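You operate a simulated robot arm through the tools that you are given. There is no shell and no other tool. Be economical: measure what you need, move in short steps, check, and stop when the job is done.

Carry out the task below with a simulated two-armed robot. There is one attempt and no reset: what you move stays moved.

JOB
Give the wettest spot of the pad drier two bursts, till its display shows 60C.
Fine: read the grams; orange blower in that socket; red switch on, green button for each burst, let it finish; end switched off, blower in its black rest; keep off its hot steel end. Where these are worked on the way, their far stop is far enough and under half their travel is too little: red switch.

Only the result counts: the job must be done as asked and must still hold three seconds after the hand-in. Knocking over, shifting, dropping, spilling or breaking anything else fails it.

ROBOT AND FRAMES
Two 7-joint arms with fingered hands on one trunk, on a base that drives. Base frame: it is fixed to the floor where the robot stands at the start and does not move with it; the origin is under the middle of the robot, x ahead of it, y to its left, z up. Lengths are in mm, angles in rad, forces in N, time in s.
The left shoulder is at the start at [70, 172, 1177], the right one opposite. Places, roughly: black rest's pocket [900, 0, 800]; red switch [700, 0, 800]; spot eight display [1100, 200, 1000]; spot five display [1200, 600, 1000]; spot four display [1100, 200, 1100]; spot one display [1200, 600, 1100]; spot seven display [1100, 300, 1000]; spot six display [1200, 500, 1000]; spot three display [1100, 300, 1100]; spot two display [1200, 500, 1100]. Payload 5 kg a hand.
The TCP of each hand is the grasp point between the finger pads, 43 mm short of the fingertips. In the tool frame z runs along the fingers and y along their closing line. The gripper opens to 144 mm. The gripper's body begins 50 mm behind the TCP. The gripper is a hand of 5 fingers: y runs from the thumb to the fingers, the wrist lies at [-21, -124, -221] in the tool frame, and closing takes about 1.5 s.
Orientation is told as [roll, pitch, yaw] about the base's x, y, z axes, in that order, counted from this pose: with the fingers straight down and the wrist toward the robot, the tool's x, y and z point along [0, 1, 0], [1, 0, 0] and [0, 0, -1] of the base frame.

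CONTROLS
- The arms move only by the tool play_rows. It takes "left_steps", "right_steps" or both (then of equal length, played together; a hand with none holds still); each is a list that holds one entry, the list of rows, each a list of 6 numbers: the shift along the base's x, y, z in cm, then the turn, a rotation vector about the base's x, y, z in rad. In form: [[[dx, dy, dz, rx, ry, rz], ...]]. A call has 1 to 12 rows; each row shifts and turns the commanded pose from where the row before left it. "left_hand" and "right_hand" are, for a hand that has rows, the opening, from 0 (shut) to 1 (fully open), set as the call begins (left out, the last holds). Each row takes 0.2 s and may step no farther than 50 mm and 0.15 rad from the row before; otherwise, or with a gripper value out of range, the whole call is refused. Where a pose cannot be reached the arm comes as near as it can. A force on the tool above 50 N (or 10 N above the force at the start of the call, whichever is more), or a blocked arm, ends the call early, and 0.2 s more pass. The fingers move at their own pace (about 45 mm/s each) and stop on an object; they squeeze with about 30 N. The grip force told is the motor's: it shows also when the fingers shut on nothing. Time passes only in rows, and 0.2 s behind the last, so rows that do not move let the fingers close. It gives the time, the measured TCP pose, the force on the tool (base axes), the opening and the grip force at its end, in the units of the frame above (readings bear some noise), with the torque about the TCP (base axes, N m) and any sound that the robot's microphone picked up.
- Cameras (640 x 400 px; columns grow to the right, rows downward): "scene" is now at [139.1, 8.6, 1419.7]; the picture's right is [0.11, -0.99, 0.00], its down [-0.50, -0.05, -0.87] and it looks along [0.86, 0.09, -0.50] (base axes); focal length 289 px, centre (320, 200). "left" rides on the left gripper at [-86, -108, -168] in its tool frame; the picture's right is [-0.80, -0.28, 0.53], its down [0.54, -0.73, 0.42] and it looks along [0.27, 0.63, 0.73] (tool axes); focal length 275 px, centre (320, 200). "right" rides on the right gripper at [86, -109, -168] in its tool frame; the picture's right is [-0.80, 0.28, -0.53], its down [-0.54, -0.73, 0.42] and it looks along [-0.27, 0.63, 0.73] (tool axes); focal length 275 px, centre (320, 200). There is no depth. A picture from a camera that has moved, and an enlarged one, comes with that camera's place and axes in the base frame and with its lens.
- camera(camera): a new picture of that camera. No time passes.
- move_column(by): slides the trunk up (or, below 0, down) by that many mm; the arms and the scene camera ride with it, the base frame stays. It gives what a move gives, with no picture.
- roll_base(legs): drives the robot by 1 to 6 legs, each [ahead, left, turn to the left] in mm, mm and rad, along the robot's own axes; the way and the turn of a leg run together, so that a leg with both is an arc; at most 1500 mm and 3.142 rad a leg. The arms and the cameras ride along, it lands a little off, and it stops where it bumps. It gives what a move gives.
- move_fingers(index, middle, ring, little, thumb_bend, thumb_turn, hand): sets how far each is bent, from 0 (flat) to 1 (curled in); at 0.3 the hand is open as for a grip, at 0.7 the pads meet at the TCP. One left out holds its place. A second passes; each finger stops where it meets its share of the squeeze, and holds until it gets a number again. A gripper value or a shape takes the hand back. It gives what a move gives, with no picture; readings hold the bend of each and the force on index, middle, ring, little, thumb and palm. thumb_turn goes from beside the hand (0) to across from the fingers (1), as for a grip.
- preshape(shape, hand): the hand has 5 fingers and takes this shape, open, in about a second: jaw (thumb against the fingers, like two jaws); tri (thumb and two fingers); tip (a fingertip pinch); poke (one finger out to press); point (the index stretched); flat (the hand flat); cup (the hand cupped); fist (a fist). The gripper value then closes the fingers along that shape, each until it touches; the sizes above hold for jaw. It gives what a move gives, with no picture.
- head_to(pan, tilt): turns the head with the scene camera to pan (to the left, within 1.501 rad either way) and tilt (down, from -0.506 to 1.204), counted from straight ahead of the robot. It gives what a move gives.
- close_up(camera, box): a new picture of the part [left, top, right, bottom] of that camera's present view, enlarged. No time passes.
- finish_job(): hands the job in; it is judged then, once.

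Work in short steps. Places have to be worked out from the pictures, the camera data and where the tool is seen: move nearer, look again, correct. Check each grasp and each placing, and mend what went wrong. You have 120 turns and 108 pictures in all, those below and enlarged ones among them. Open the grippers and draw the arms clear of the work before you hand the job in, unless the task says otherwise; then end with one line.

The tools are called after "Call:" as name(argument=value, ...) on one line, values as JSON. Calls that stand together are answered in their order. play_rows: Moves the arms, as the interface text tells. Its arguments: {"type":"object","properties":{"left_steps":{"type":"array","items":{"type":"array","items":{"type":"array","items":{"type":"number"}}}},"left_hand":{"type":"number"},"right_steps":{"type":"array","items":{"type":"array","items":{"type":"array","items":{"type":"number"}}}},"right_hand":{"type":"number"}},"required":[]} The other tools are called the same way: move_column (by) slides the trunk up or down; preshape (shape, hand) gives the hand a shape; move_fingers (index, middle, ring, little, thumb_bend, thumb_turn, hand) moves the fingers one by one; roll_base (legs) drives the base; head_to (pan, tilt) turns the head that bears the scene camera; camera (camera) takes a picture; close_up (camera, box) takes an enlarged picture of a part of a camera's view; finish_job () hands the job in.

At the start:

```text
time_s: 0.0
left_ee_pos: [578.7, 431.8, 1089.4]
left_ee_rot: [0.0, 0.002, 0.0]
left_wrist_force: [-0.3, 0.3, 0.1]
left_torque: [0.02, 0.01, 0.02]
left_opening: 143.6
left_gripper_force: 0.1
left_shape: jaw
left_bend: [0.3, 0.3, 0.3, 0.3, 0.3, 0.98]
left_finger forces: [0.1, 0.0, 0.1, 0.0, 0.0, 0.0]
right_ee_pos: [822.9, -127.5, 1130.1]
right_ee_rot: [0.0, 0.0, 0.001]
right_wrist_force: [-0.6, 0.5, 0.6]
right_torque: [0.05, 0.01, -0.02]
right_opening: 143.8
right_gripper_force: 0.0
right_shape: jaw
right_bend: [0.3, 0.3, 0.3, 0.3, 0.3, 0.98]
right_finger forces: [0.0, 0.0, 0.0, 0.0, 0.0, 0.0]
trunk travel left (down, up): [-275.0, 665.0]
robot x, y, heading: [-2.0, 0.3, -0.003]
head pan, tilt: [0.106, 0.522]
```

scene: 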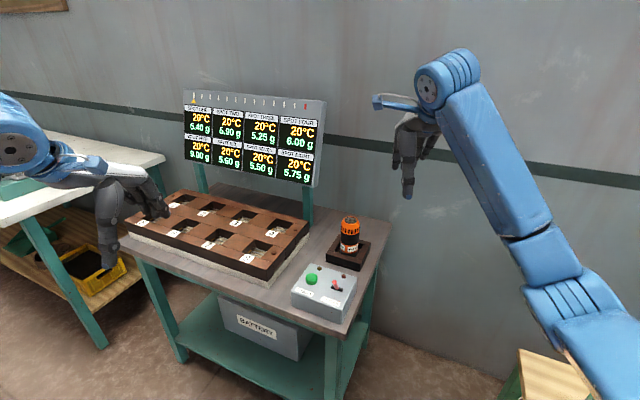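
right: 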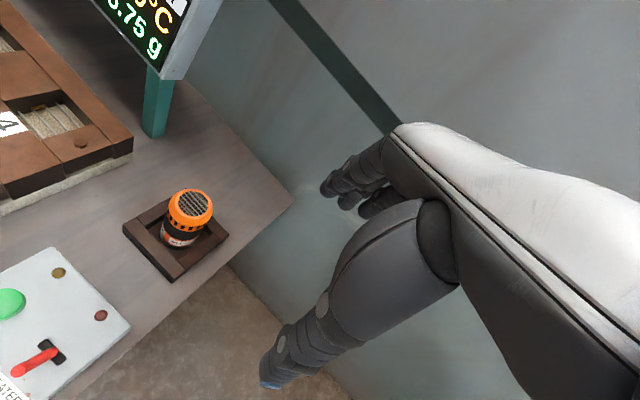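
left: 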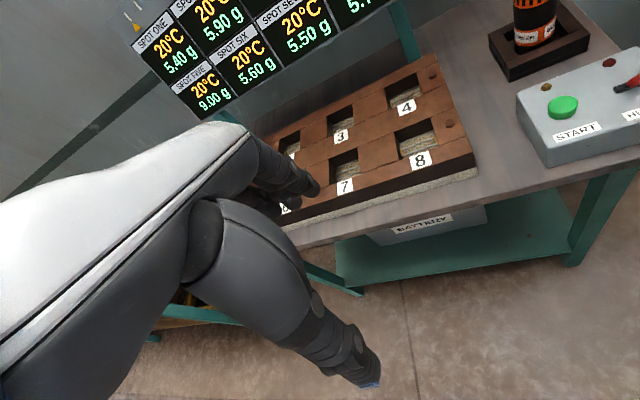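

I first read the display grams and look closely at the control box and the blower.

Call:
close_up(camera="scene", box=[175, 80, 335, 190])

Call:
close_up(camera="scene", box=[270, 200, 400, 330])

Call:
close_up(camera="scene", box=[110, 180, 320, 300])

```text
3.64 times, centred on (255, 135) of scene
camera zoom: at [139.1, 8.6, 1419.7], right [0.11, -0.99, 0.0], down [-0.5, -0.05, -0.87], along [0.86, 0.09, -0.5], focal length 1050 px, centre (556, 436)
```

zoom: 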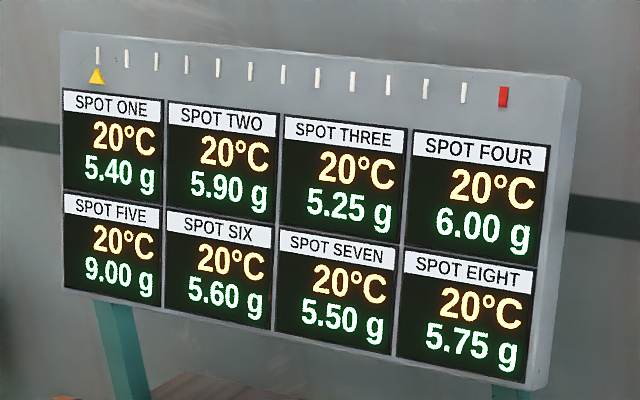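

```text
3.08 times, centred on (335, 265) of scene
camera zoom: at [139.1, 8.6, 1419.7], right [0.11, -0.99, 0.0], down [-0.5, -0.05, -0.87], along [0.86, 0.09, -0.5], focal length 888 px, centre (274, 0)
```

zoom: 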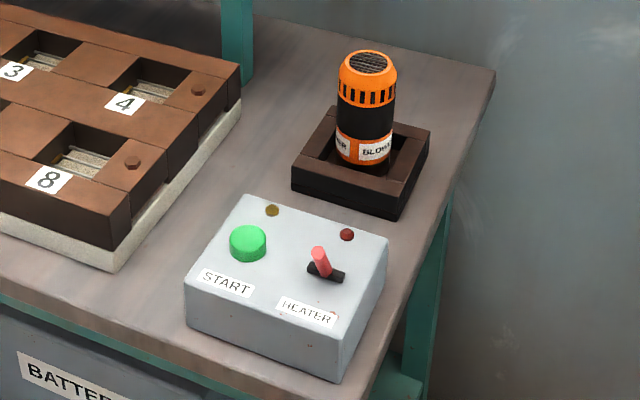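

```text
3.05 times, centred on (215, 240) of scene
camera zoom: at [139.1, 8.6, 1419.7], right [0.11, -0.99, 0.0], down [-0.5, -0.05, -0.87], along [0.86, 0.09, -0.5], focal length 880 px, centre (640, 78)
```

zoom: 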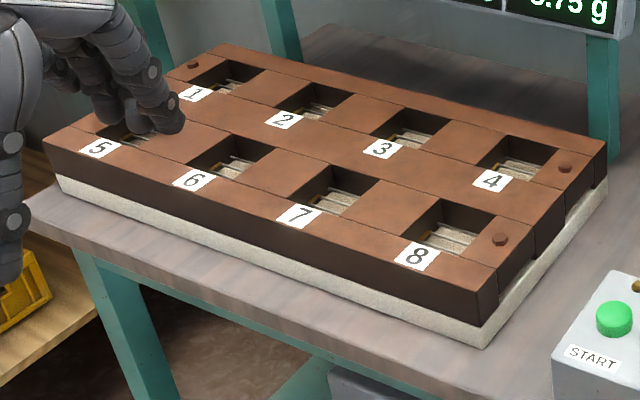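

Spot five is wettest (9.00 g). The blower's top works out near (904,-6,912) and the switch near (698,23,824). I look closer at both from the hand cameras.

Call:
close_up(camera="right", box=[0, 170, 240, 400])

Call:
close_up(camera="left", box=[480, 0, 640, 150])

Call:
close_up(camera="scene", box=[300, 260, 360, 310])

```text
1.74 times, centred on (120, 285) of right
camera zoom: at [714.1, -41.1, 1295.9], right [0.28, -0.8, 0.53], down [-0.73, -0.54, -0.42], along [0.63, -0.27, -0.73], focal length 479 px, centre (668, 52)
```

zoom: 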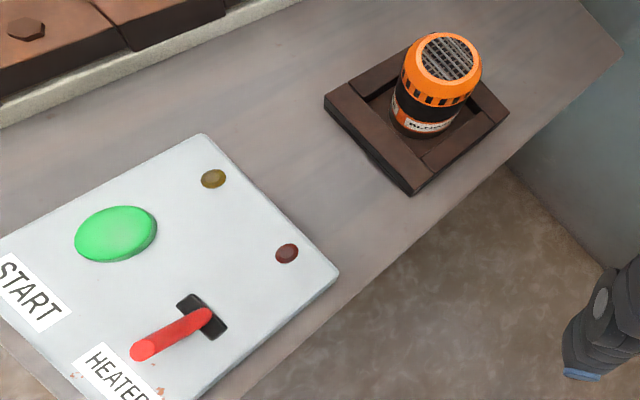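

```text
2.67 times, centred on (560, 75) of left
camera zoom: at [469.6, 344.1, 1256.7], right [-0.28, -0.8, -0.53], down [-0.73, 0.54, -0.42], along [0.63, 0.27, -0.73], focal length 734 px, centre (-320, 533)
```

zoom: 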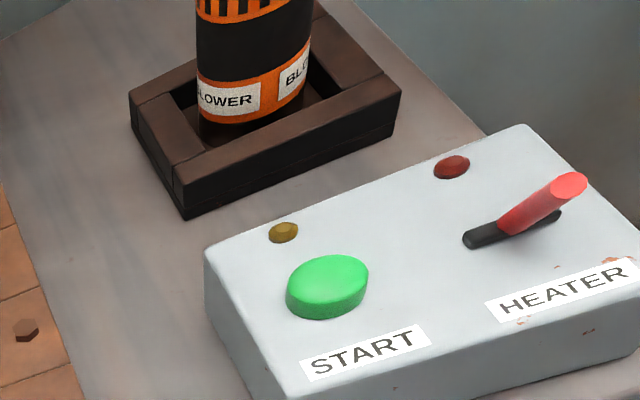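

```text
8.00 times, centred on (330, 285) of scene
camera zoom: at [139.1, 8.6, 1419.7], right [0.11, -0.99, 0.0], down [-0.5, -0.05, -0.87], along [0.86, 0.09, -0.5], focal length 2310 px, centre (240, -480)
```

zoom: 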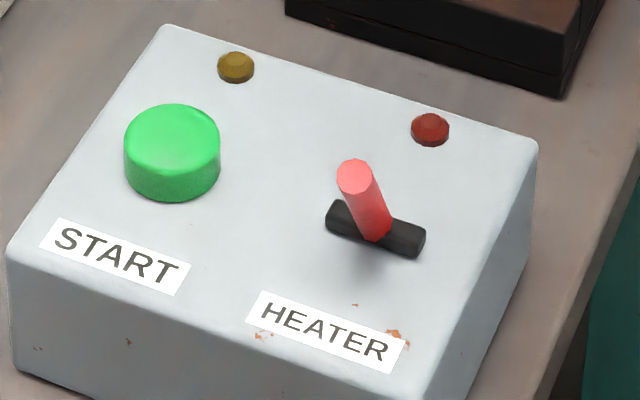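

The lever leans toward the robot (tip near (682,25,864), hinge near (703,19,820)), so "on" should be pushing it away. I drive a bit to the right so the left hand can take the blower.

Call:
roll_base(legs=[[30, -150, 0]])

```text
time_s: 1.4
left_ee_pos: [608.3, 280.9, 1090.4]
left_ee_rot: [0.0, -0.001, 0.002]
left_wrist_force: [0.2, 0.0, 0.6]
left_torque: [-0.02, 0.02, 0.0]
left_opening: 143.5
left_gripper_force: 0.0
left_shape: jaw
left_bend: [0.3, 0.3, 0.3, 0.3, 0.3, 0.98]
left_finger forces: [0.0, 0.0, 0.0, 0.0, 0.0, 0.2]
right_ee_pos: [854.0, -277.1, 1129.9]
right_ee_rot: [0.001, 0.0, 0.0]
right_wrist_force: [-0.7, 0.1, -0.3]
right_torque: [0.02, 0.0, -0.05]
right_opening: 143.8
right_gripper_force: 0.0
right_shape: jaw
right_bend: [0.3, 0.3, 0.3, 0.3, 0.3, 0.98]
right_finger forces: [0.0, 0.0, 0.0, 0.0, 0.0, 0.0]
trunk travel left (down, up): [-275.0, 665.0]
robot x, y, heading: [29.8, -148.6, 0.001]
head pan, tilt: [0.106, 0.522]
```

The left hand goes high toward the blower, stopping a bit short so its camera sees the rest.

Call:
play_rows(left_steps=[[[3, -2.8, 0, 0, 0, 0], [3, -2.8, 0, 0, 0, 0], [3, -2.8, 0, 0, 0, 0], [3, -2.8, 0, 0, 0, 0], [3, -2.8, 0, 0, 0, 0], [3, -2.8, 0, 0, 0, 0], [3, -2.8, 0, 0, 0, 0], [3, -2.8, 0, 0, 0, 0]]])

Call:
camera(camera="left")

Call:
camera(camera="scene")

```text
time_s: 3.2
left_ee_pos: [851.2, 53.5, 1088.5]
left_ee_rot: [0.001, 0.002, 0.003]
left_wrist_force: [-0.3, -0.1, -0.1]
left_torque: [0.0, 0.03, 0.02]
left_opening: 143.5
left_gripper_force: 0.1
left_shape: jaw
left_bend: [0.3, 0.3, 0.3, 0.3, 0.3, 0.98]
left_finger forces: [0.0, 0.1, 0.1, 0.0, 0.0, 0.1]
right_ee_pos: [853.9, -279.5, 1126.9]
right_ee_rot: [0.001, 0.001, 0.002]
right_wrist_force: [0.0, 0.0, -0.2]
right_torque: [0.06, 0.06, 0.0]
right_opening: 143.7
right_gripper_force: 0.0
right_shape: jaw
right_bend: [0.3, 0.3, 0.3, 0.3, 0.3, 0.98]
right_finger forces: [0.0, 0.1, 0.1, 0.0, 0.0, 0.0]
trunk travel left (down, up): [-275.0, 665.0]
robot x, y, heading: [30.0, -150.2, 0.001]
head pan, tilt: [0.106, 0.522]
```

```text
98 pictures are left
camera left: at [742.7, -33.2, 1254.8], right [-0.28, -0.8, -0.54], down [-0.73, 0.54, -0.42], along [0.63, 0.27, -0.73], focal length 275 px, centre (320, 200)
```

left: 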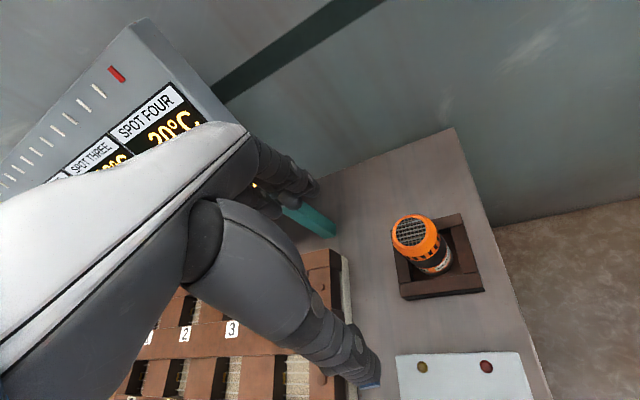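

```text
97 pictures are left
camera scene: at [171.3, -143.5, 1419.5], right [0.11, -0.99, 0.0], down [-0.5, -0.05, -0.87], along [0.86, 0.09, -0.5], focal length 289 px, centre (320, 200)
```

scene: 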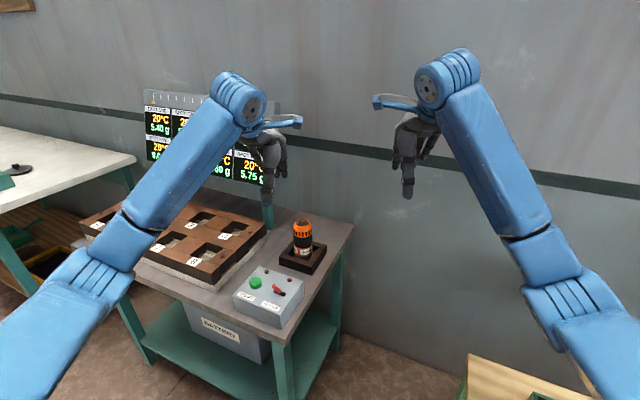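

The blower's top confirms at (905,-6,912). I centre over it and come down to 1000, fingertips still above it.

Call:
play_rows(left_steps=[[[2.7, -3, 0, 0, 0, 0], [2.7, -3, 0, 0, 0, 0], [0, 0, -3, 0, 0, 0], [0, 0, -3, 0, 0, 0], [0, 0, -2.8, 0, 0, 0]]], left_hand=1)

Call:
camera(camera="left")

Call:
close_up(camera="scene", box=[220, 120, 380, 280])

```text
time_s: 4.4
left_ee_pos: [903.1, -0.2, 1001.4]
left_ee_rot: [0.0, -0.001, 0.001]
left_wrist_force: [1.0, 0.1, 0.6]
left_torque: [-0.05, 0.03, 0.01]
left_opening: 143.7
left_gripper_force: 0.1
left_shape: jaw
left_bend: [0.3, 0.3, 0.3, 0.3, 0.3, 0.98]
left_finger forces: [0.0, 0.0, 0.0, 0.0, 0.0, 0.0]
right_ee_pos: [853.0, -277.8, 1129.4]
right_ee_rot: [0.0, -0.001, 0.002]
right_wrist_force: [-1.0, 0.2, 0.1]
right_torque: [-0.01, 0.03, 0.0]
right_opening: 143.7
right_gripper_force: 0.1
right_shape: jaw
right_bend: [0.3, 0.3, 0.3, 0.3, 0.3, 0.98]
right_finger forces: [0.1, 0.0, 0.0, 0.0, 0.0, 0.0]
trunk travel left (down, up): [-275.0, 665.0]
robot x, y, heading: [30.5, -146.3, -0.001]
head pan, tilt: [0.106, 0.522]
```

```text
96 pictures are left
camera left: at [794.9, -87.0, 1168.2], right [-0.28, -0.8, -0.53], down [-0.73, 0.54, -0.42], along [0.63, 0.27, -0.73], focal length 275 px, centre (320, 200)
```

left: 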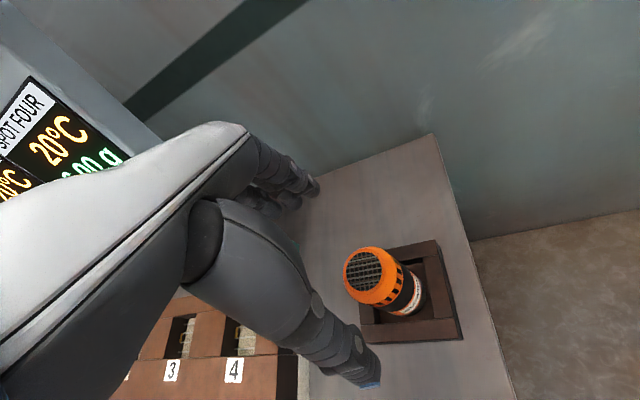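

```text
2.50 times, centred on (300, 200) of scene
camera zoom: at [170.4, -141.4, 1419.7], right [0.11, -0.99, 0.0], down [-0.5, -0.05, -0.87], along [0.86, 0.09, -0.5], focal length 722 px, centre (370, 200)
```

zoom: 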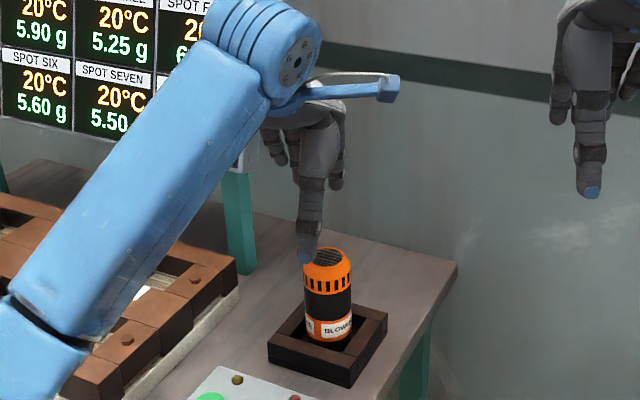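

The blower is about 11 mm to the right of the TCP; I shift and descend to TCP z ≈ 872 (tips well above the rest's rim at ~801).

Call:
play_rows(left_steps=[[[0, -1.1, 0, 0, 0, 0], [0, 0, -3, 0, 0, 0], [0, 0, -3, 0, 0, 0], [0, 0, -2, 0, 0, 0], [0, 0, -2, 0, 0, 0], [0, 0, -1.5, 0, 0, 0], [0, 0, -1.3, 0, 0, 0]]])

Call:
camera(camera="left")

Call:
close_up(camera="scene", box=[220, 120, 380, 280])

```text
time_s: 6.0
left_ee_pos: [902.0, -13.7, 872.5]
left_ee_rot: [-0.001, -0.001, 0.001]
left_wrist_force: [0.1, 1.2, 0.4]
left_torque: [-0.01, 0.01, -0.02]
left_opening: 143.7
left_gripper_force: 0.1
left_shape: jaw
left_bend: [0.3, 0.3, 0.3, 0.3, 0.3, 0.98]
left_finger forces: [0.0, 0.0, 0.0, 0.0, 0.0, 0.1]
right_ee_pos: [853.4, -276.9, 1127.9]
right_ee_rot: [0.0, 0.001, 0.001]
right_wrist_force: [0.3, 0.4, 0.5]
right_torque: [-0.04, 0.0, -0.01]
right_opening: 143.6
right_gripper_force: 0.1
right_shape: jaw
right_bend: [0.3, 0.3, 0.3, 0.3, 0.3, 0.98]
right_finger forces: [0.0, 0.1, 0.0, 0.0, 0.0, 0.1]
trunk travel left (down, up): [-275.0, 665.0]
robot x, y, heading: [30.3, -148.6, 0.003]
head pan, tilt: [0.106, 0.522]
```

```text
94 pictures are left
camera left: at [794.3, -100.8, 1039.7], right [-0.28, -0.8, -0.53], down [-0.73, 0.54, -0.42], along [0.63, 0.27, -0.73], focal length 275 px, centre (320, 200)
```

left: 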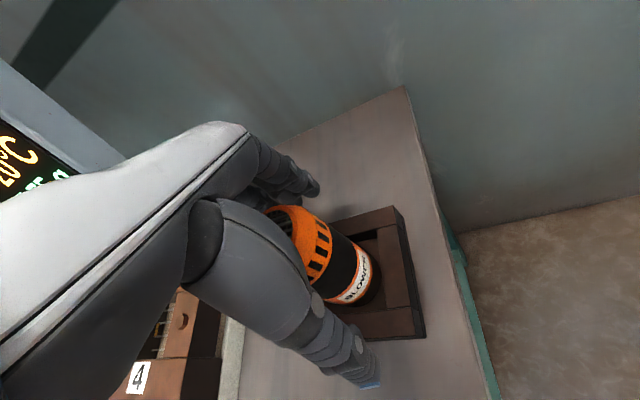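

```text
2.50 times, centred on (300, 200) of scene
camera zoom: at [170.3, -141.6, 1419.6], right [0.11, -0.99, 0.0], down [-0.5, -0.05, -0.87], along [0.86, 0.09, -0.5], focal length 722 px, centre (370, 200)
```

zoom: 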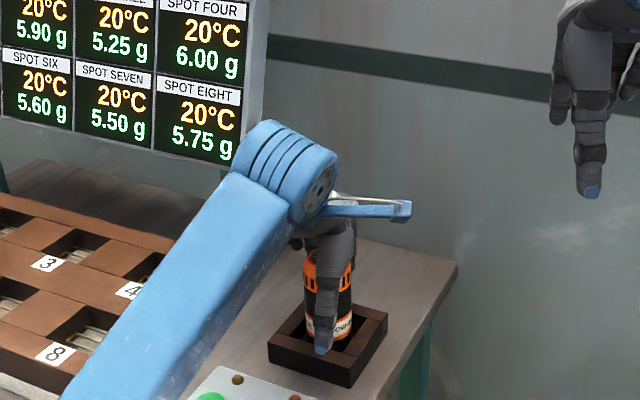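

The blower sits between thumb and fingers with no contact. I close.

Call:
play_rows(left_steps=[[[0, 0, 0, 0, 0, 0], [0, 0, 0, 0, 0, 0], [0, 0, 0, 0, 0, 0], [0, 0, 0, 0, 0, 0], [0, 0, 0, 0, 0, 0], [0, 0, 0, 0, 0, 0], [0, 0, 0, 0, 0, 0], [0, 0, 0, 0, 0, 0], [0, 0, 0, 0, 0, 0]]], left_hand=0)

Call:
camera(camera="left")

```text
time_s: 8.0
left_ee_pos: [903.6, -13.0, 872.7]
left_ee_rot: [-0.002, -0.001, 0.001]
left_wrist_force: [-2.2, -1.4, 0.2]
left_torque: [0.0, 0.05, 0.01]
left_opening: 51.3
left_gripper_force: 30.1
left_shape: jaw
left_bend: [0.74, 0.48, 0.5, 0.47, 0.74, 1.0]
left_finger forces: [13.7, 9.0, 0.0, 0.0, 25.4, 0.0]
right_ee_pos: [853.7, -277.8, 1129.6]
right_ee_rot: [0.0, -0.001, 0.001]
right_wrist_force: [0.6, 0.3, 0.4]
right_torque: [-0.01, -0.01, 0.01]
right_opening: 143.6
right_gripper_force: 0.1
right_shape: jaw
right_bend: [0.3, 0.3, 0.3, 0.3, 0.3, 0.98]
right_finger forces: [0.1, 0.0, 0.0, 0.0, 0.1, 0.1]
trunk travel left (down, up): [-275.0, 665.0]
robot x, y, heading: [31.0, -148.5, 0.004]
head pan, tilt: [0.106, 0.522]
```

```text
92 pictures are left
camera left: at [793.9, -100.9, 1039.9], right [-0.28, -0.8, -0.53], down [-0.73, 0.54, -0.42], along [0.63, 0.27, -0.73], focal length 275 px, centre (320, 200)
```

left: 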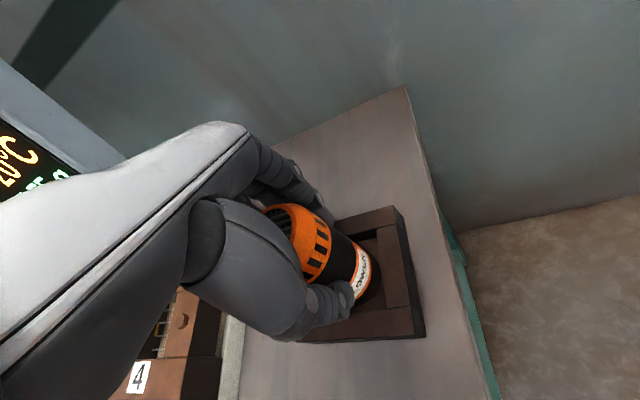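

Gripped by index, middle and thumb. I lift slowly and look.

Call:
play_rows(left_steps=[[[0, 0, 1, 0, 0, 0], [0, 0, 2, 0, 0, 0], [0, 0, 3, 0, 0, 0], [0, 0, 3, 0, 0, 0], [0, 0, 4, 0, 0, 0], [0, 0, 4, 0, 0, 0]]])

Call:
close_up(camera="scene", box=[220, 120, 380, 280])

Call:
camera(camera="right")

```text
time_s: 9.4
left_ee_pos: [898.7, -12.9, 1044.1]
left_ee_rot: [0.0, 0.0, 0.001]
left_wrist_force: [-0.4, -0.4, -7.2]
left_torque: [-0.05, 0.06, 0.03]
left_opening: 51.4
left_gripper_force: 30.0
left_shape: jaw
left_bend: [0.74, 0.48, 0.5, 0.47, 0.74, 1.0]
left_finger forces: [14.9, 9.0, 0.0, 0.1, 24.8, 0.1]
right_ee_pos: [852.7, -278.6, 1129.0]
right_ee_rot: [-0.001, -0.001, 0.002]
right_wrist_force: [-0.8, 0.5, 1.4]
right_torque: [0.03, -0.04, -0.02]
right_opening: 143.5
right_gripper_force: 0.0
right_shape: jaw
right_bend: [0.3, 0.3, 0.3, 0.3, 0.3, 0.98]
right_finger forces: [0.0, 0.0, 0.0, 0.0, 0.1, 0.1]
trunk travel left (down, up): [-275.0, 665.0]
robot x, y, heading: [31.3, -151.5, 0.001]
head pan, tilt: [0.106, 0.522]
```

```text
2.50 times, centred on (300, 200) of scene
camera zoom: at [169.7, -142.3, 1419.6], right [0.11, -0.99, 0.0], down [-0.5, -0.05, -0.87], along [0.86, 0.09, -0.5], focal length 722 px, centre (370, 200)
```

zoom: 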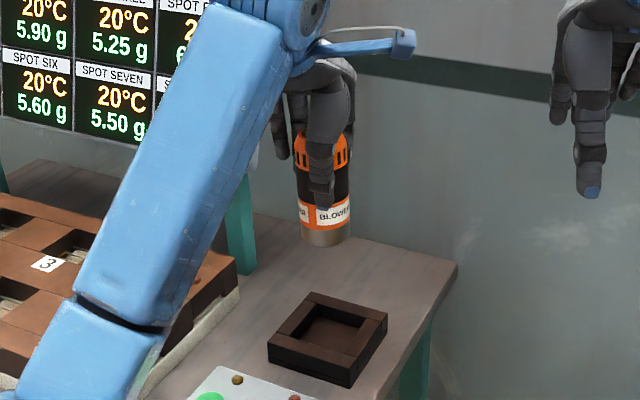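

```text
90 pictures are left
camera right: at [744.7, -191.0, 1295.9], right [0.29, -0.8, 0.53], down [-0.72, -0.54, -0.42], along [0.63, -0.27, -0.73], focal length 275 px, centre (320, 200)
```

right: 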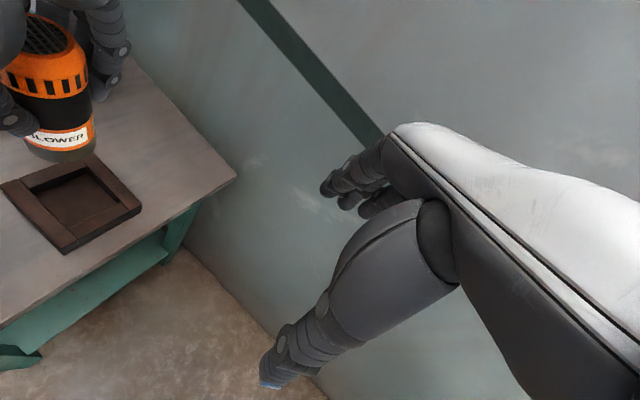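

The steel end is the bottom ~20 mm and the blower hangs upright. I pull the right hand back for clearance, then drive left toward socket five.

Call:
play_rows(right_steps=[[[-4, 0, 0, 0, 0, 0], [-4, 0, 0, 0, 0, 0], [-4, 0, 0, 0, 0, 0], [-4, 0, 0, 0, 0, 0]]], left_steps=[[[-1, 0, 0, 0, 0, 0], [-1, 0, 0, 0, 0, 0], [-1, 0, 0, 0, 0, 0], [-1, 0, 0, 0, 0, 0]]])

Call:
roll_base(legs=[[0, 550, 0]])

Call:
camera(camera="scene")

Call:
camera(camera="left")

```text
time_s: 10.4
left_ee_pos: [860.9, -14.6, 1046.0]
left_ee_rot: [-0.002, -0.002, 0.001]
left_wrist_force: [-0.3, 0.3, -5.3]
left_torque: [-0.02, 0.0, 0.0]
left_opening: 51.1
left_gripper_force: 30.3
left_shape: jaw
left_bend: [0.74, 0.48, 0.5, 0.47, 0.74, 1.0]
left_finger forces: [14.9, 9.0, 0.1, 0.0, 24.7, 0.0]
right_ee_pos: [690.7, -279.1, 1130.8]
right_ee_rot: [0.003, 0.0, 0.003]
right_wrist_force: [-0.5, 0.3, 0.9]
right_torque: [0.0, -0.1, -0.01]
right_opening: 143.8
right_gripper_force: 0.1
right_shape: jaw
right_bend: [0.3, 0.3, 0.3, 0.3, 0.3, 0.98]
right_finger forces: [0.0, 0.0, 0.0, 0.0, 0.1, 0.1]
trunk travel left (down, up): [-275.0, 665.0]
robot x, y, heading: [29.0, -151.1, 0.004]
head pan, tilt: [0.106, 0.522]
```

```text
time_s: 13.5
left_ee_pos: [858.8, 531.2, 1044.4]
left_ee_rot: [0.0, 0.003, 0.008]
left_wrist_force: [-0.7, -0.3, -5.9]
left_torque: [-0.03, 0.02, 0.01]
left_opening: 51.0
left_gripper_force: 29.9
left_shape: jaw
left_bend: [0.74, 0.48, 0.5, 0.47, 0.74, 1.0]
left_finger forces: [14.9, 9.1, 0.1, 0.0, 24.7, 0.1]
right_ee_pos: [691.8, 266.3, 1128.5]
right_ee_rot: [0.001, 0.001, 0.005]
right_wrist_force: [-0.4, 0.1, 0.9]
right_torque: [-0.03, -0.01, -0.01]
right_opening: 144.0
right_gripper_force: 0.2
right_shape: jaw
right_bend: [0.3, 0.3, 0.3, 0.3, 0.3, 0.98]
right_finger forces: [0.0, 0.0, 0.0, 0.1, 0.0, 0.0]
trunk travel left (down, up): [-275.0, 665.0]
robot x, y, heading: [29.4, 387.4, 0.007]
head pan, tilt: [0.106, 0.522]
```

```text
89 pictures are left
camera scene: at [168.3, 399.8, 1419.6], right [0.11, -0.99, 0.0], down [-0.5, -0.06, -0.87], along [0.86, 0.1, -0.5], focal length 289 px, centre (320, 200)
```

scene: 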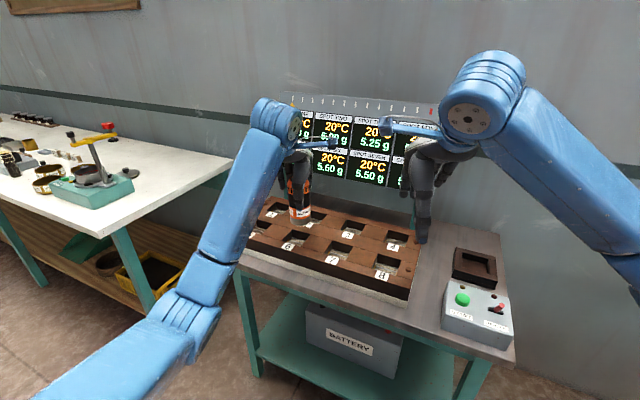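

```text
88 pictures are left
camera left: at [751.2, 443.6, 1210.8], right [-0.28, -0.8, -0.53], down [-0.73, 0.54, -0.42], along [0.62, 0.27, -0.73], focal length 275 px, centre (320, 200)
```

left: 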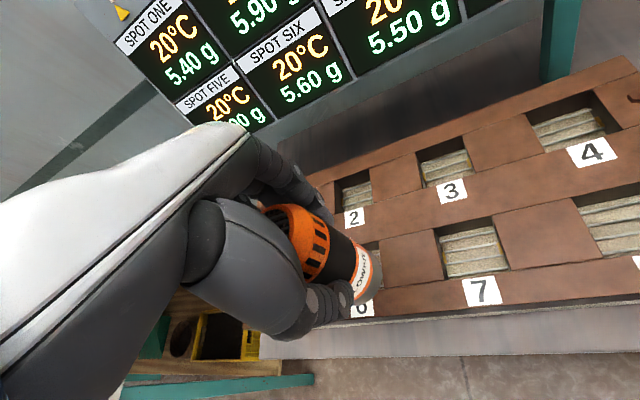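

I need a view of socket five, which the arm hides; drive 150 mm further left so the hand camera sees it beside the hand.

Call:
roll_base(legs=[[0, 150, 0]])

Call:
play_rows(left_steps=[[[0, 2, 1, 0, 0, 0], [0, 2, 1, 0, 0, 0], [0, 2, 1, 0, 0, 0], [0, 2, 1, 0, 0, 0]]])

Call:
camera(camera="left")

Call:
camera(camera="scene")

```text
time_s: 14.9
left_ee_pos: [857.3, 682.0, 1043.3]
left_ee_rot: [-0.001, 0.002, 0.008]
left_wrist_force: [-0.4, 0.6, -5.8]
left_torque: [-0.1, 0.03, 0.03]
left_opening: 51.3
left_gripper_force: 30.9
left_shape: jaw
left_bend: [0.74, 0.48, 0.5, 0.47, 0.74, 1.0]
left_finger forces: [15.0, 9.1, 0.0, 0.0, 24.5, 0.0]
right_ee_pos: [691.0, 418.3, 1128.6]
right_ee_rot: [0.0, 0.002, 0.01]
right_wrist_force: [0.3, 0.6, 0.8]
right_torque: [-0.01, 0.02, 0.0]
right_opening: 143.6
right_gripper_force: 0.0
right_shape: jaw
right_bend: [0.3, 0.3, 0.3, 0.3, 0.3, 0.98]
right_finger forces: [0.0, 0.0, 0.1, 0.0, 0.1, 0.0]
trunk travel left (down, up): [-275.0, 665.0]
robot x, y, heading: [25.1, 538.0, 0.005]
head pan, tilt: [0.106, 0.522]
```

```text
time_s: 15.9
left_ee_pos: [858.4, 763.6, 1082.2]
left_ee_rot: [0.0, 0.001, 0.008]
left_wrist_force: [0.5, 0.5, -6.3]
left_torque: [-0.07, -0.02, 0.0]
left_opening: 51.2
left_gripper_force: 29.8
left_shape: jaw
left_bend: [0.74, 0.48, 0.5, 0.47, 0.74, 1.0]
left_finger forces: [14.7, 9.3, 0.1, 0.0, 24.7, 0.0]
right_ee_pos: [690.7, 418.5, 1130.2]
right_ee_rot: [0.001, 0.0, 0.009]
right_wrist_force: [-0.7, 0.8, -1.1]
right_torque: [-0.01, -0.02, -0.02]
right_opening: 144.0
right_gripper_force: 0.1
right_shape: jaw
right_bend: [0.3, 0.3, 0.3, 0.3, 0.3, 0.98]
right_finger forces: [0.0, 0.0, 0.0, 0.0, 0.0, 0.0]
trunk travel left (down, up): [-275.0, 665.0]
robot x, y, heading: [25.0, 541.5, 0.009]
head pan, tilt: [0.106, 0.522]
```

```text
87 pictures are left
camera left: at [749.6, 677.1, 1249.7], right [-0.28, -0.8, -0.53], down [-0.73, 0.54, -0.42], along [0.62, 0.27, -0.73], focal length 275 px, centre (320, 200)
```

left: 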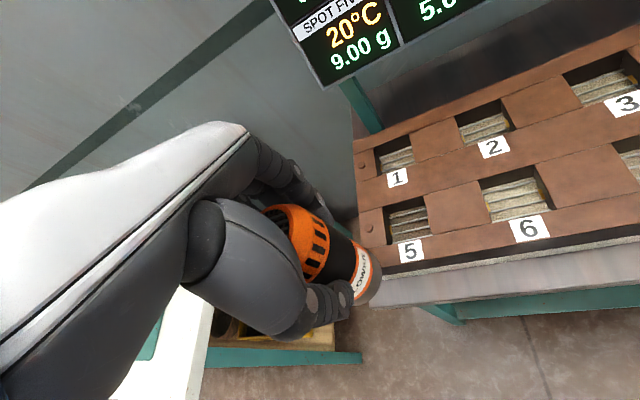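

```text
86 pictures are left
camera scene: at [166.8, 551.5, 1419.6], right [0.11, -0.99, 0.0], down [-0.5, -0.06, -0.87], along [0.86, 0.1, -0.5], focal length 289 px, centre (320, 200)
```

scene: 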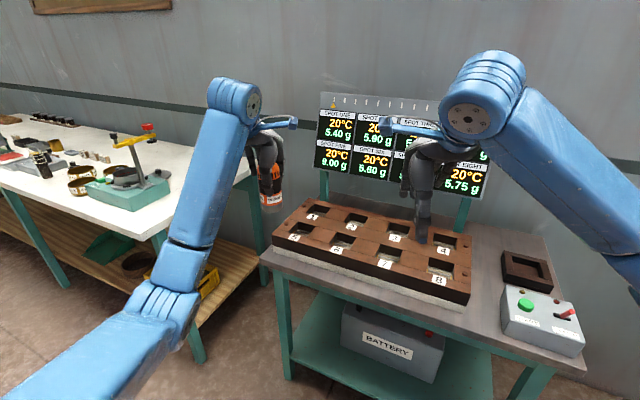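

Both views now show socket five; I enlarge them to measure it.

Call:
close_up(camera="left", box=[340, 120, 500, 280])

Call:
close_up(camera="scene", box=[260, 180, 380, 280])

```text
2.50 times, centred on (420, 200) of left
camera zoom: at [749.6, 677.1, 1249.7], right [-0.28, -0.8, -0.53], down [-0.73, 0.54, -0.42], along [0.62, 0.27, -0.73], focal length 688 px, centre (70, 200)
```

zoom: 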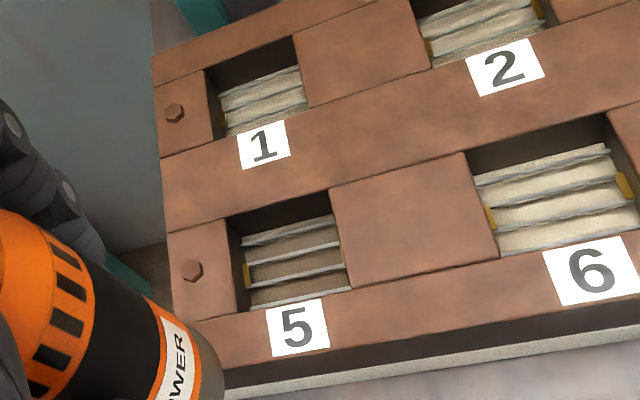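

```text
4.00 times, centred on (320, 230) of scene
camera zoom: at [166.8, 551.5, 1419.6], right [0.11, -0.99, 0.0], down [-0.5, -0.06, -0.87], along [0.86, 0.1, -0.5], focal length 1155 px, centre (320, 80)
```

zoom: 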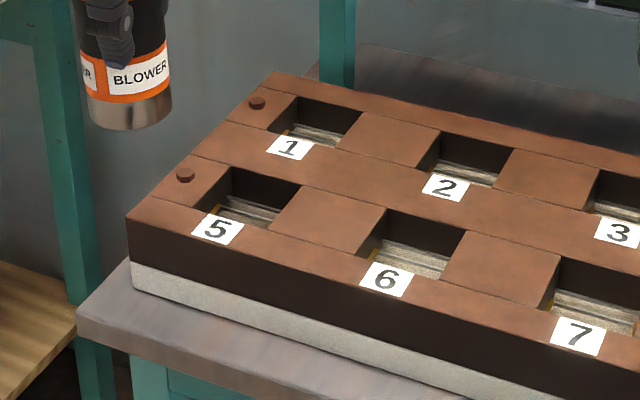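

Socket five's centre works out at (959,704), top z≈841, ~69 mm square; its pad is also visibly darker (wet). Blower axis is about (-1,+4) from the TCP. I drive 50 mm ahead for reach and move above the socket.

Call:
roll_base(legs=[[50, 0, 0]])

Call:
play_rows(left_steps=[[[2.5, -3, 0, 0, 0, 0], [2.5, -3, -2, 0, 0, 0], [0, 0, -3, 0, 0, 0], [0, 0, -3, 0, 0, 0], [0, 0, -2, 0, 0, 0]]])

Call:
camera(camera="left")

Call:
close_up(camera="scene", box=[260, 150, 400, 270])

```text
time_s: 16.8
left_ee_pos: [905.9, 763.4, 1084.1]
left_ee_rot: [0.0, 0.0, 0.008]
left_wrist_force: [-0.4, 0.5, -5.9]
left_torque: [-0.05, 0.05, -0.02]
left_opening: 51.1
left_gripper_force: 30.3
left_shape: jaw
left_bend: [0.74, 0.48, 0.5, 0.47, 0.74, 1.0]
left_finger forces: [15.0, 9.3, 0.0, 0.0, 24.9, 0.0]
right_ee_pos: [739.7, 417.6, 1129.1]
right_ee_rot: [-0.001, 0.0, 0.009]
right_wrist_force: [-1.0, 0.5, -0.3]
right_torque: [-0.01, -0.02, 0.01]
right_opening: 144.1
right_gripper_force: 0.0
right_shape: jaw
right_bend: [0.3, 0.3, 0.3, 0.3, 0.3, 0.98]
right_finger forces: [0.0, 0.0, 0.1, 0.0, 0.0, 0.1]
trunk travel left (down, up): [-275.0, 665.0]
robot x, y, heading: [77.6, 544.5, 0.015]
head pan, tilt: [0.106, 0.522]
```

```text
time_s: 18.0
left_ee_pos: [957.9, 703.4, 983.9]
left_ee_rot: [0.001, 0.001, 0.01]
left_wrist_force: [-0.1, 0.7, -5.8]
left_torque: [-0.05, 0.07, 0.0]
left_opening: 51.0
left_gripper_force: 30.5
left_shape: jaw
left_bend: [0.74, 0.48, 0.5, 0.47, 0.74, 1.0]
left_finger forces: [15.1, 9.5, 0.0, 0.1, 24.8, 0.0]
right_ee_pos: [740.8, 417.8, 1128.3]
right_ee_rot: [0.001, 0.002, 0.009]
right_wrist_force: [-0.3, -0.3, 0.1]
right_torque: [0.0, 0.01, 0.02]
right_opening: 144.0
right_gripper_force: 0.1
right_shape: jaw
right_bend: [0.3, 0.3, 0.3, 0.3, 0.3, 0.98]
right_finger forces: [0.0, 0.0, 0.0, 0.0, 0.0, 0.1]
trunk travel left (down, up): [-275.0, 665.0]
robot x, y, heading: [74.0, 541.9, 0.008]
head pan, tilt: [0.106, 0.522]
```

```text
83 pictures are left
camera left: at [849.8, 615.6, 1149.9], right [-0.28, -0.8, -0.53], down [-0.73, 0.54, -0.42], along [0.62, 0.27, -0.73], focal length 275 px, centre (320, 200)
```

left: 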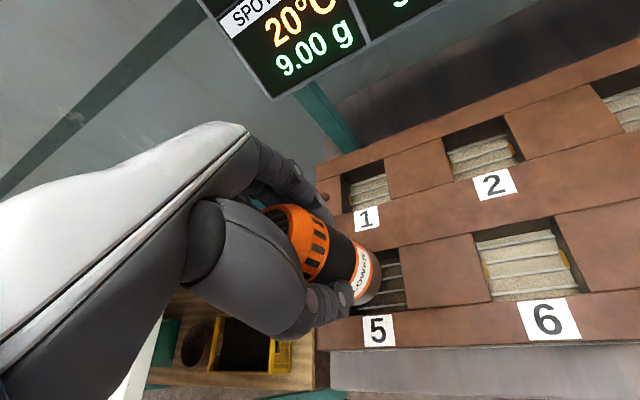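

```text
3.33 times, centred on (330, 210) of scene
camera zoom: at [217.5, 551.3, 1419.5], right [0.11, -0.99, 0.0], down [-0.5, -0.06, -0.87], along [0.86, 0.1, -0.5], focal length 963 px, centre (287, 167)
```

zoom: 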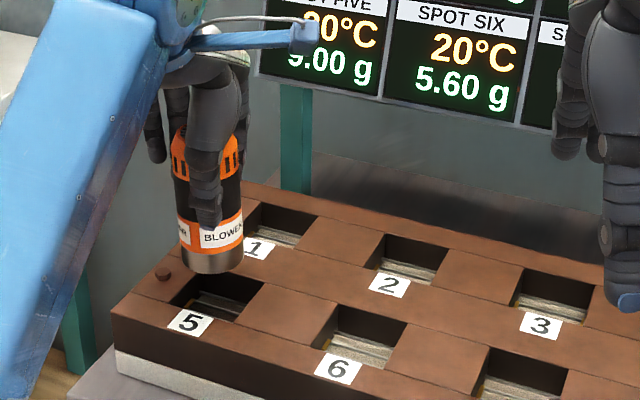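

Blower axis is ≈(957,708); socket centre ≈(961,704.5). I shift (+4,−4) mm and come down to just above the pad to check alignment.

Call:
play_rows(left_steps=[[[0.4, -0.4, -1, 0, 0, 0], [0, 0, -1.4, 0, 0, 0]]])

Call:
close_up(camera="left", box=[320, 220, 440, 340])

Call:
close_up(camera="scene", box=[280, 190, 350, 260])

```text
time_s: 18.6
left_ee_pos: [963.0, 700.0, 957.4]
left_ee_rot: [0.001, 0.002, 0.009]
left_wrist_force: [0.4, -0.4, -6.0]
left_torque: [-0.04, 0.02, -0.01]
left_opening: 50.7
left_gripper_force: 29.9
left_shape: jaw
left_bend: [0.74, 0.48, 0.5, 0.47, 0.74, 1.0]
left_finger forces: [15.0, 9.4, 0.0, 0.1, 24.9, 0.0]
right_ee_pos: [740.8, 418.1, 1128.8]
right_ee_rot: [0.002, 0.003, 0.01]
right_wrist_force: [-0.4, 0.7, -0.1]
right_torque: [-0.04, 0.01, 0.02]
right_opening: 143.9
right_gripper_force: 0.1
right_shape: jaw
right_bend: [0.3, 0.3, 0.3, 0.3, 0.3, 0.98]
right_finger forces: [0.0, 0.1, 0.0, 0.0, 0.0, 0.1]
trunk travel left (down, up): [-275.0, 665.0]
robot x, y, heading: [73.1, 542.6, 0.009]
head pan, tilt: [0.106, 0.522]
```

```text
3.33 times, centred on (380, 280) of left
camera zoom: at [853.9, 612.3, 1125.8], right [-0.28, -0.8, -0.53], down [-0.73, 0.54, -0.42], along [0.62, 0.27, -0.73], focal length 918 px, centre (120, -67)
```

zoom: 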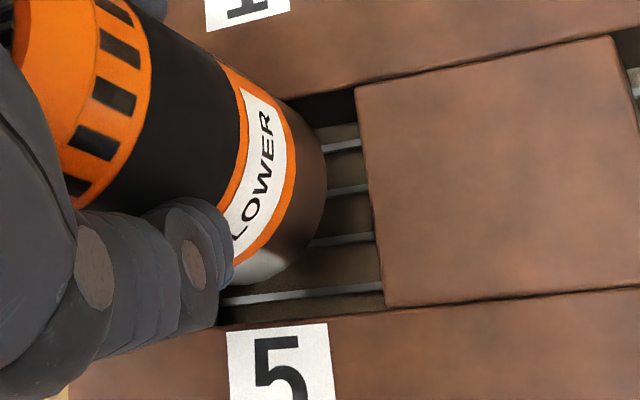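

```text
5.71 times, centred on (315, 225) of scene
camera zoom: at [216.9, 551.4, 1419.5], right [0.11, -0.99, 0.0], down [-0.5, -0.06, -0.87], along [0.86, 0.1, -0.5], focal length 1650 px, centre (349, 57)
```

zoom: 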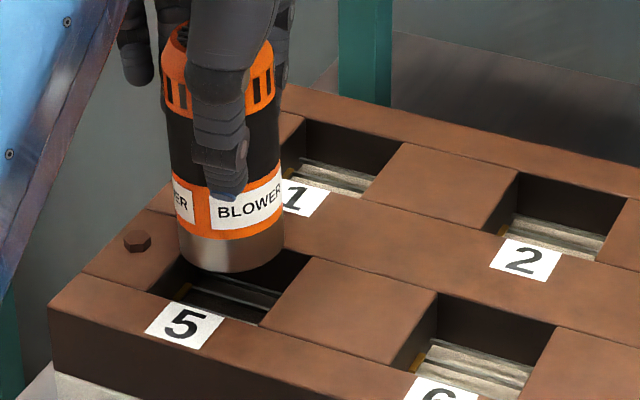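

Alignment looks centred within ~2 mm. I lower in small steps watching force.

Call:
play_rows(left_steps=[[[0, 0, -1, 0, 0, 0], [0, 0, -1, 0, 0, 0], [0, 0, -1, 0, 0, 0], [0, 0, -1, 0, 0, 0]]])

Call:
close_up(camera="left", box=[320, 220, 440, 340])

Call:
close_up(camera="scene", box=[280, 190, 350, 260])

```text
time_s: 19.6
left_ee_pos: [961.4, 700.2, 919.1]
left_ee_rot: [0.0, 0.001, 0.008]
left_wrist_force: [0.4, 0.8, -7.1]
left_torque: [-0.03, 0.02, 0.0]
left_opening: 50.7
left_gripper_force: 29.8
left_shape: jaw
left_bend: [0.74, 0.48, 0.5, 0.47, 0.74, 1.0]
left_finger forces: [15.1, 9.4, 0.0, 0.0, 24.8, 0.0]
right_ee_pos: [740.2, 418.9, 1127.9]
right_ee_rot: [0.001, 0.001, 0.008]
right_wrist_force: [0.1, -0.7, 0.7]
right_torque: [0.03, 0.0, 0.01]
right_opening: 144.0
right_gripper_force: 0.2
right_shape: jaw
right_bend: [0.3, 0.3, 0.3, 0.3, 0.3, 0.98]
right_finger forces: [0.0, 0.0, 0.0, 0.1, 0.1, 0.0]
trunk travel left (down, up): [-275.0, 665.0]
robot x, y, heading: [79.5, 543.6, 0.006]
head pan, tilt: [0.106, 0.522]
```

```text
3.33 times, centred on (380, 280) of left
camera zoom: at [853.9, 612.0, 1085.5], right [-0.28, -0.8, -0.53], down [-0.73, 0.54, -0.42], along [0.62, 0.27, -0.73], focal length 918 px, centre (120, -67)
```

zoom: 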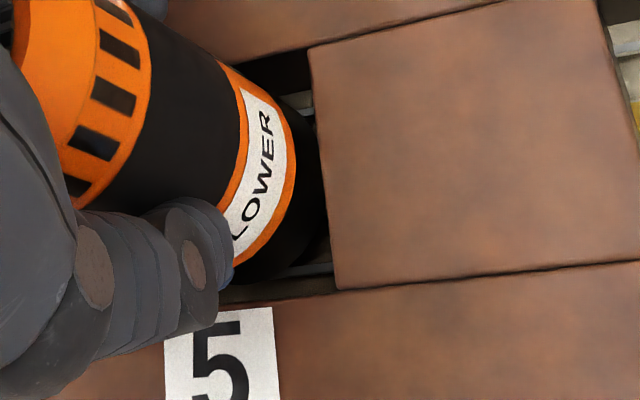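

```text
5.71 times, centred on (315, 225) of scene
camera zoom: at [216.9, 551.2, 1419.6], right [0.11, -0.99, 0.0], down [-0.5, -0.06, -0.87], along [0.86, 0.1, -0.5], focal length 1650 px, centre (349, 57)
```

zoom: 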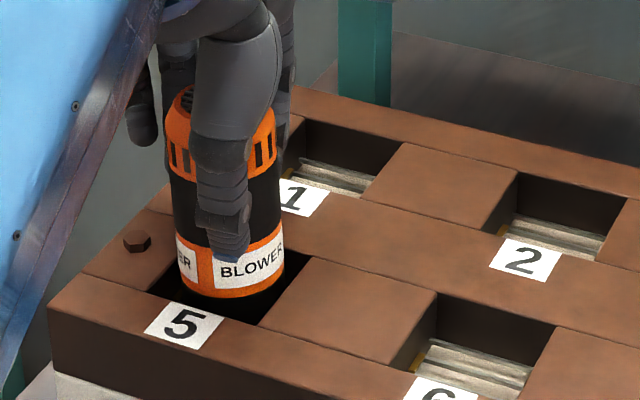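

It is entering the socket freely. I continue down until the weight comes off.

Call:
play_rows(left_steps=[[[0, 0, -0.6, 0, 0, 0], [0, 0, -0.6, 0, 0, 0], [0, 0, -0.5, 0, 0, 0]]])

```text
time_s: 20.4
left_ee_pos: [960.3, 697.9, 911.6]
left_ee_rot: [-0.001, -0.011, 0.008]
left_wrist_force: [0.3, -2.4, 34.1]
left_torque: [0.04, -0.36, -0.03]
left_opening: 53.8
left_gripper_force: 29.7
left_shape: jaw
left_bend: [0.74, 0.47, 0.5, 0.47, 0.75, 1.0]
left_finger forces: [18.4, 12.5, 0.1, 0.0, 30.7, 0.0]
right_ee_pos: [736.4, 415.5, 1132.4]
right_ee_rot: [0.001, -0.004, 0.009]
right_wrist_force: [-0.3, 0.0, -1.4]
right_torque: [-0.02, 0.0, 0.01]
right_opening: 144.0
right_gripper_force: 0.1
right_shape: jaw
right_bend: [0.3, 0.3, 0.3, 0.3, 0.3, 0.98]
right_finger forces: [0.0, 0.0, 0.0, 0.1, 0.0, 0.0]
trunk travel left (down, up): [-275.0, 665.0]
robot x, y, heading: [76.0, 539.5, 0.012]
head pan, tilt: [0.106, 0.522]
```

It touched at TCP z≈912 (bottom ≈816). I relieve a little and look whether it is seated upright.

Call:
play_rows(left_steps=[[[0, 0, 0.5, 0, 0, 0], [0, 0, 0, 0, 0, 0]]])

Call:
close_up(camera="left", box=[320, 220, 440, 340])

Call:
close_up(camera="scene", box=[280, 190, 350, 260])

```text
time_s: 21.0
left_ee_pos: [960.6, 698.4, 911.4]
left_ee_rot: [0.0, -0.006, 0.008]
left_wrist_force: [4.5, -4.3, 31.1]
left_torque: [-0.04, -0.75, -0.14]
left_opening: 54.1
left_gripper_force: 30.0
left_shape: jaw
left_bend: [0.74, 0.46, 0.5, 0.47, 0.75, 1.0]
left_finger forces: [19.5, 13.1, 0.1, 0.0, 28.0, 0.0]
right_ee_pos: [737.3, 415.7, 1131.2]
right_ee_rot: [0.0, -0.002, 0.01]
right_wrist_force: [0.0, 0.3, 0.3]
right_torque: [0.06, -0.02, 0.06]
right_opening: 143.9
right_gripper_force: 0.0
right_shape: jaw
right_bend: [0.3, 0.3, 0.3, 0.3, 0.3, 0.98]
right_finger forces: [0.0, 0.0, 0.0, 0.0, 0.0, 0.0]
trunk travel left (down, up): [-275.0, 665.0]
robot x, y, heading: [77.8, 541.7, 0.005]
head pan, tilt: [0.106, 0.522]
```

```text
3.33 times, centred on (380, 280) of left
camera zoom: at [850.4, 610.7, 1077.3], right [-0.28, -0.8, -0.54], down [-0.73, 0.54, -0.43], along [0.63, 0.27, -0.73], focal length 918 px, centre (120, -67)
```

zoom: 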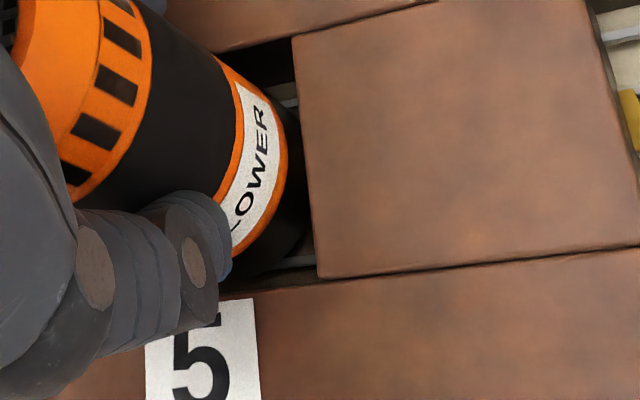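

```text
5.71 times, centred on (315, 225) of scene
camera zoom: at [212.6, 549.7, 1420.1], right [0.11, -0.99, 0.0], down [-0.49, -0.06, -0.87], along [0.86, 0.1, -0.5], focal length 1650 px, centre (349, 57)
```

zoom: 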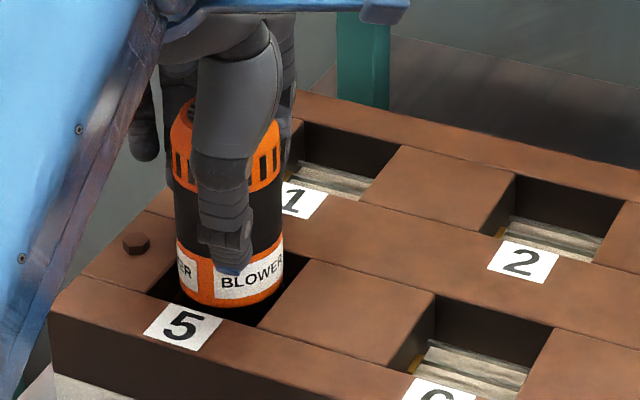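

Still pressing 31 N; I raise a few mm to relieve before releasing.

Call:
play_rows(left_steps=[[[0, 0, 0.4, 0, 0, 0], [0, 0, 0, 0, 0, 0]]])

```text
time_s: 21.6
left_ee_pos: [960.1, 698.1, 911.8]
left_ee_rot: [0.001, 0.003, 0.007]
left_wrist_force: [3.5, -5.4, 16.9]
left_torque: [-0.14, -0.57, -0.16]
left_opening: 53.9
left_gripper_force: 30.1
left_shape: jaw
left_bend: [0.74, 0.46, 0.5, 0.47, 0.75, 1.0]
left_finger forces: [18.3, 11.7, 0.0, 0.0, 26.7, 0.0]
right_ee_pos: [738.2, 417.0, 1129.4]
right_ee_rot: [-0.001, -0.002, 0.008]
right_wrist_force: [-0.2, 0.7, 0.2]
right_torque: [0.04, 0.02, 0.02]
right_opening: 143.8
right_gripper_force: 0.0
right_shape: jaw
right_bend: [0.3, 0.3, 0.3, 0.3, 0.3, 0.98]
right_finger forces: [0.1, 0.0, 0.0, 0.0, 0.1, 0.1]
trunk travel left (down, up): [-275.0, 665.0]
robot x, y, heading: [76.4, 542.2, 0.01]
head pan, tilt: [0.106, 0.522]
```

Release now, staying in place.

Call:
play_rows(left_steps=[[[0, 0, 0, 0, 0, 0], [0, 0, 0, 0, 0, 0], [0, 0, 0, 0, 0, 0], [0, 0, 0, 0, 0, 0], [0, 0, 0, 0, 0, 0], [0, 0, 0, 0, 0, 0], [0, 0, 0, 0, 0, 0], [0, 0, 0, 0, 0, 0]]], left_hand=1)

Call:
close_up(camera="left", box=[220, 160, 440, 380])

Call:
close_up(camera="scene", box=[280, 190, 350, 260])

```text
time_s: 23.4
left_ee_pos: [960.8, 698.3, 912.4]
left_ee_rot: [0.001, 0.001, 0.009]
left_wrist_force: [0.6, 0.7, 0.0]
left_torque: [-0.01, -0.02, 0.02]
left_opening: 143.8
left_gripper_force: 0.0
left_shape: jaw
left_bend: [0.3, 0.3, 0.3, 0.3, 0.3, 0.98]
left_finger forces: [0.0, 0.1, 0.0, 0.0, 0.0, 0.0]
right_ee_pos: [739.8, 418.3, 1128.8]
right_ee_rot: [0.001, -0.001, 0.01]
right_wrist_force: [0.7, 0.2, -0.1]
right_torque: [-0.02, -0.04, 0.03]
right_opening: 144.0
right_gripper_force: 0.1
right_shape: jaw
right_bend: [0.3, 0.3, 0.3, 0.3, 0.3, 0.98]
right_finger forces: [0.0, 0.0, 0.0, 0.1, 0.0, 0.1]
trunk travel left (down, up): [-275.0, 665.0]
robot x, y, heading: [79.3, 541.1, 0.005]
head pan, tilt: [0.106, 0.522]
```

```text
1.82 times, centred on (330, 270) of left
camera zoom: at [853.0, 611.9, 1078.6], right [-0.28, -0.8, -0.53], down [-0.73, 0.54, -0.42], along [0.62, 0.27, -0.73], focal length 500 px, centre (302, 73)
```

zoom: 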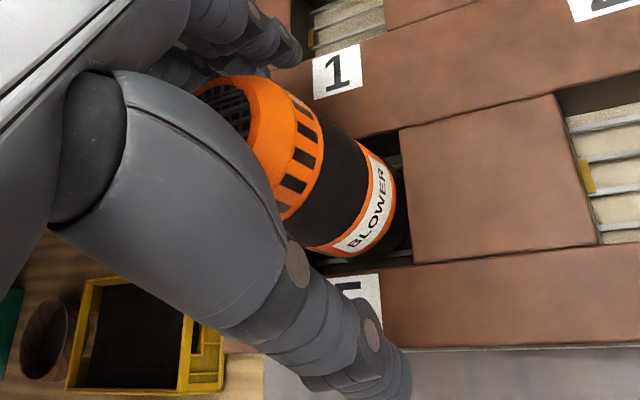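

```text
5.71 times, centred on (315, 225) of scene
camera zoom: at [215.9, 550.9, 1419.7], right [0.11, -0.99, 0.0], down [-0.5, -0.06, -0.87], along [0.86, 0.1, -0.5], focal length 1650 px, centre (349, 57)
```

zoom: 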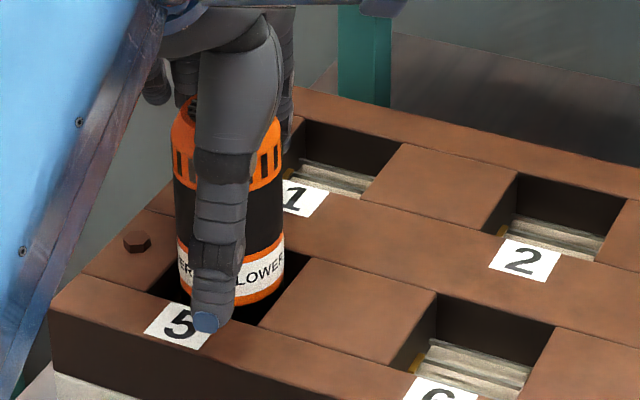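

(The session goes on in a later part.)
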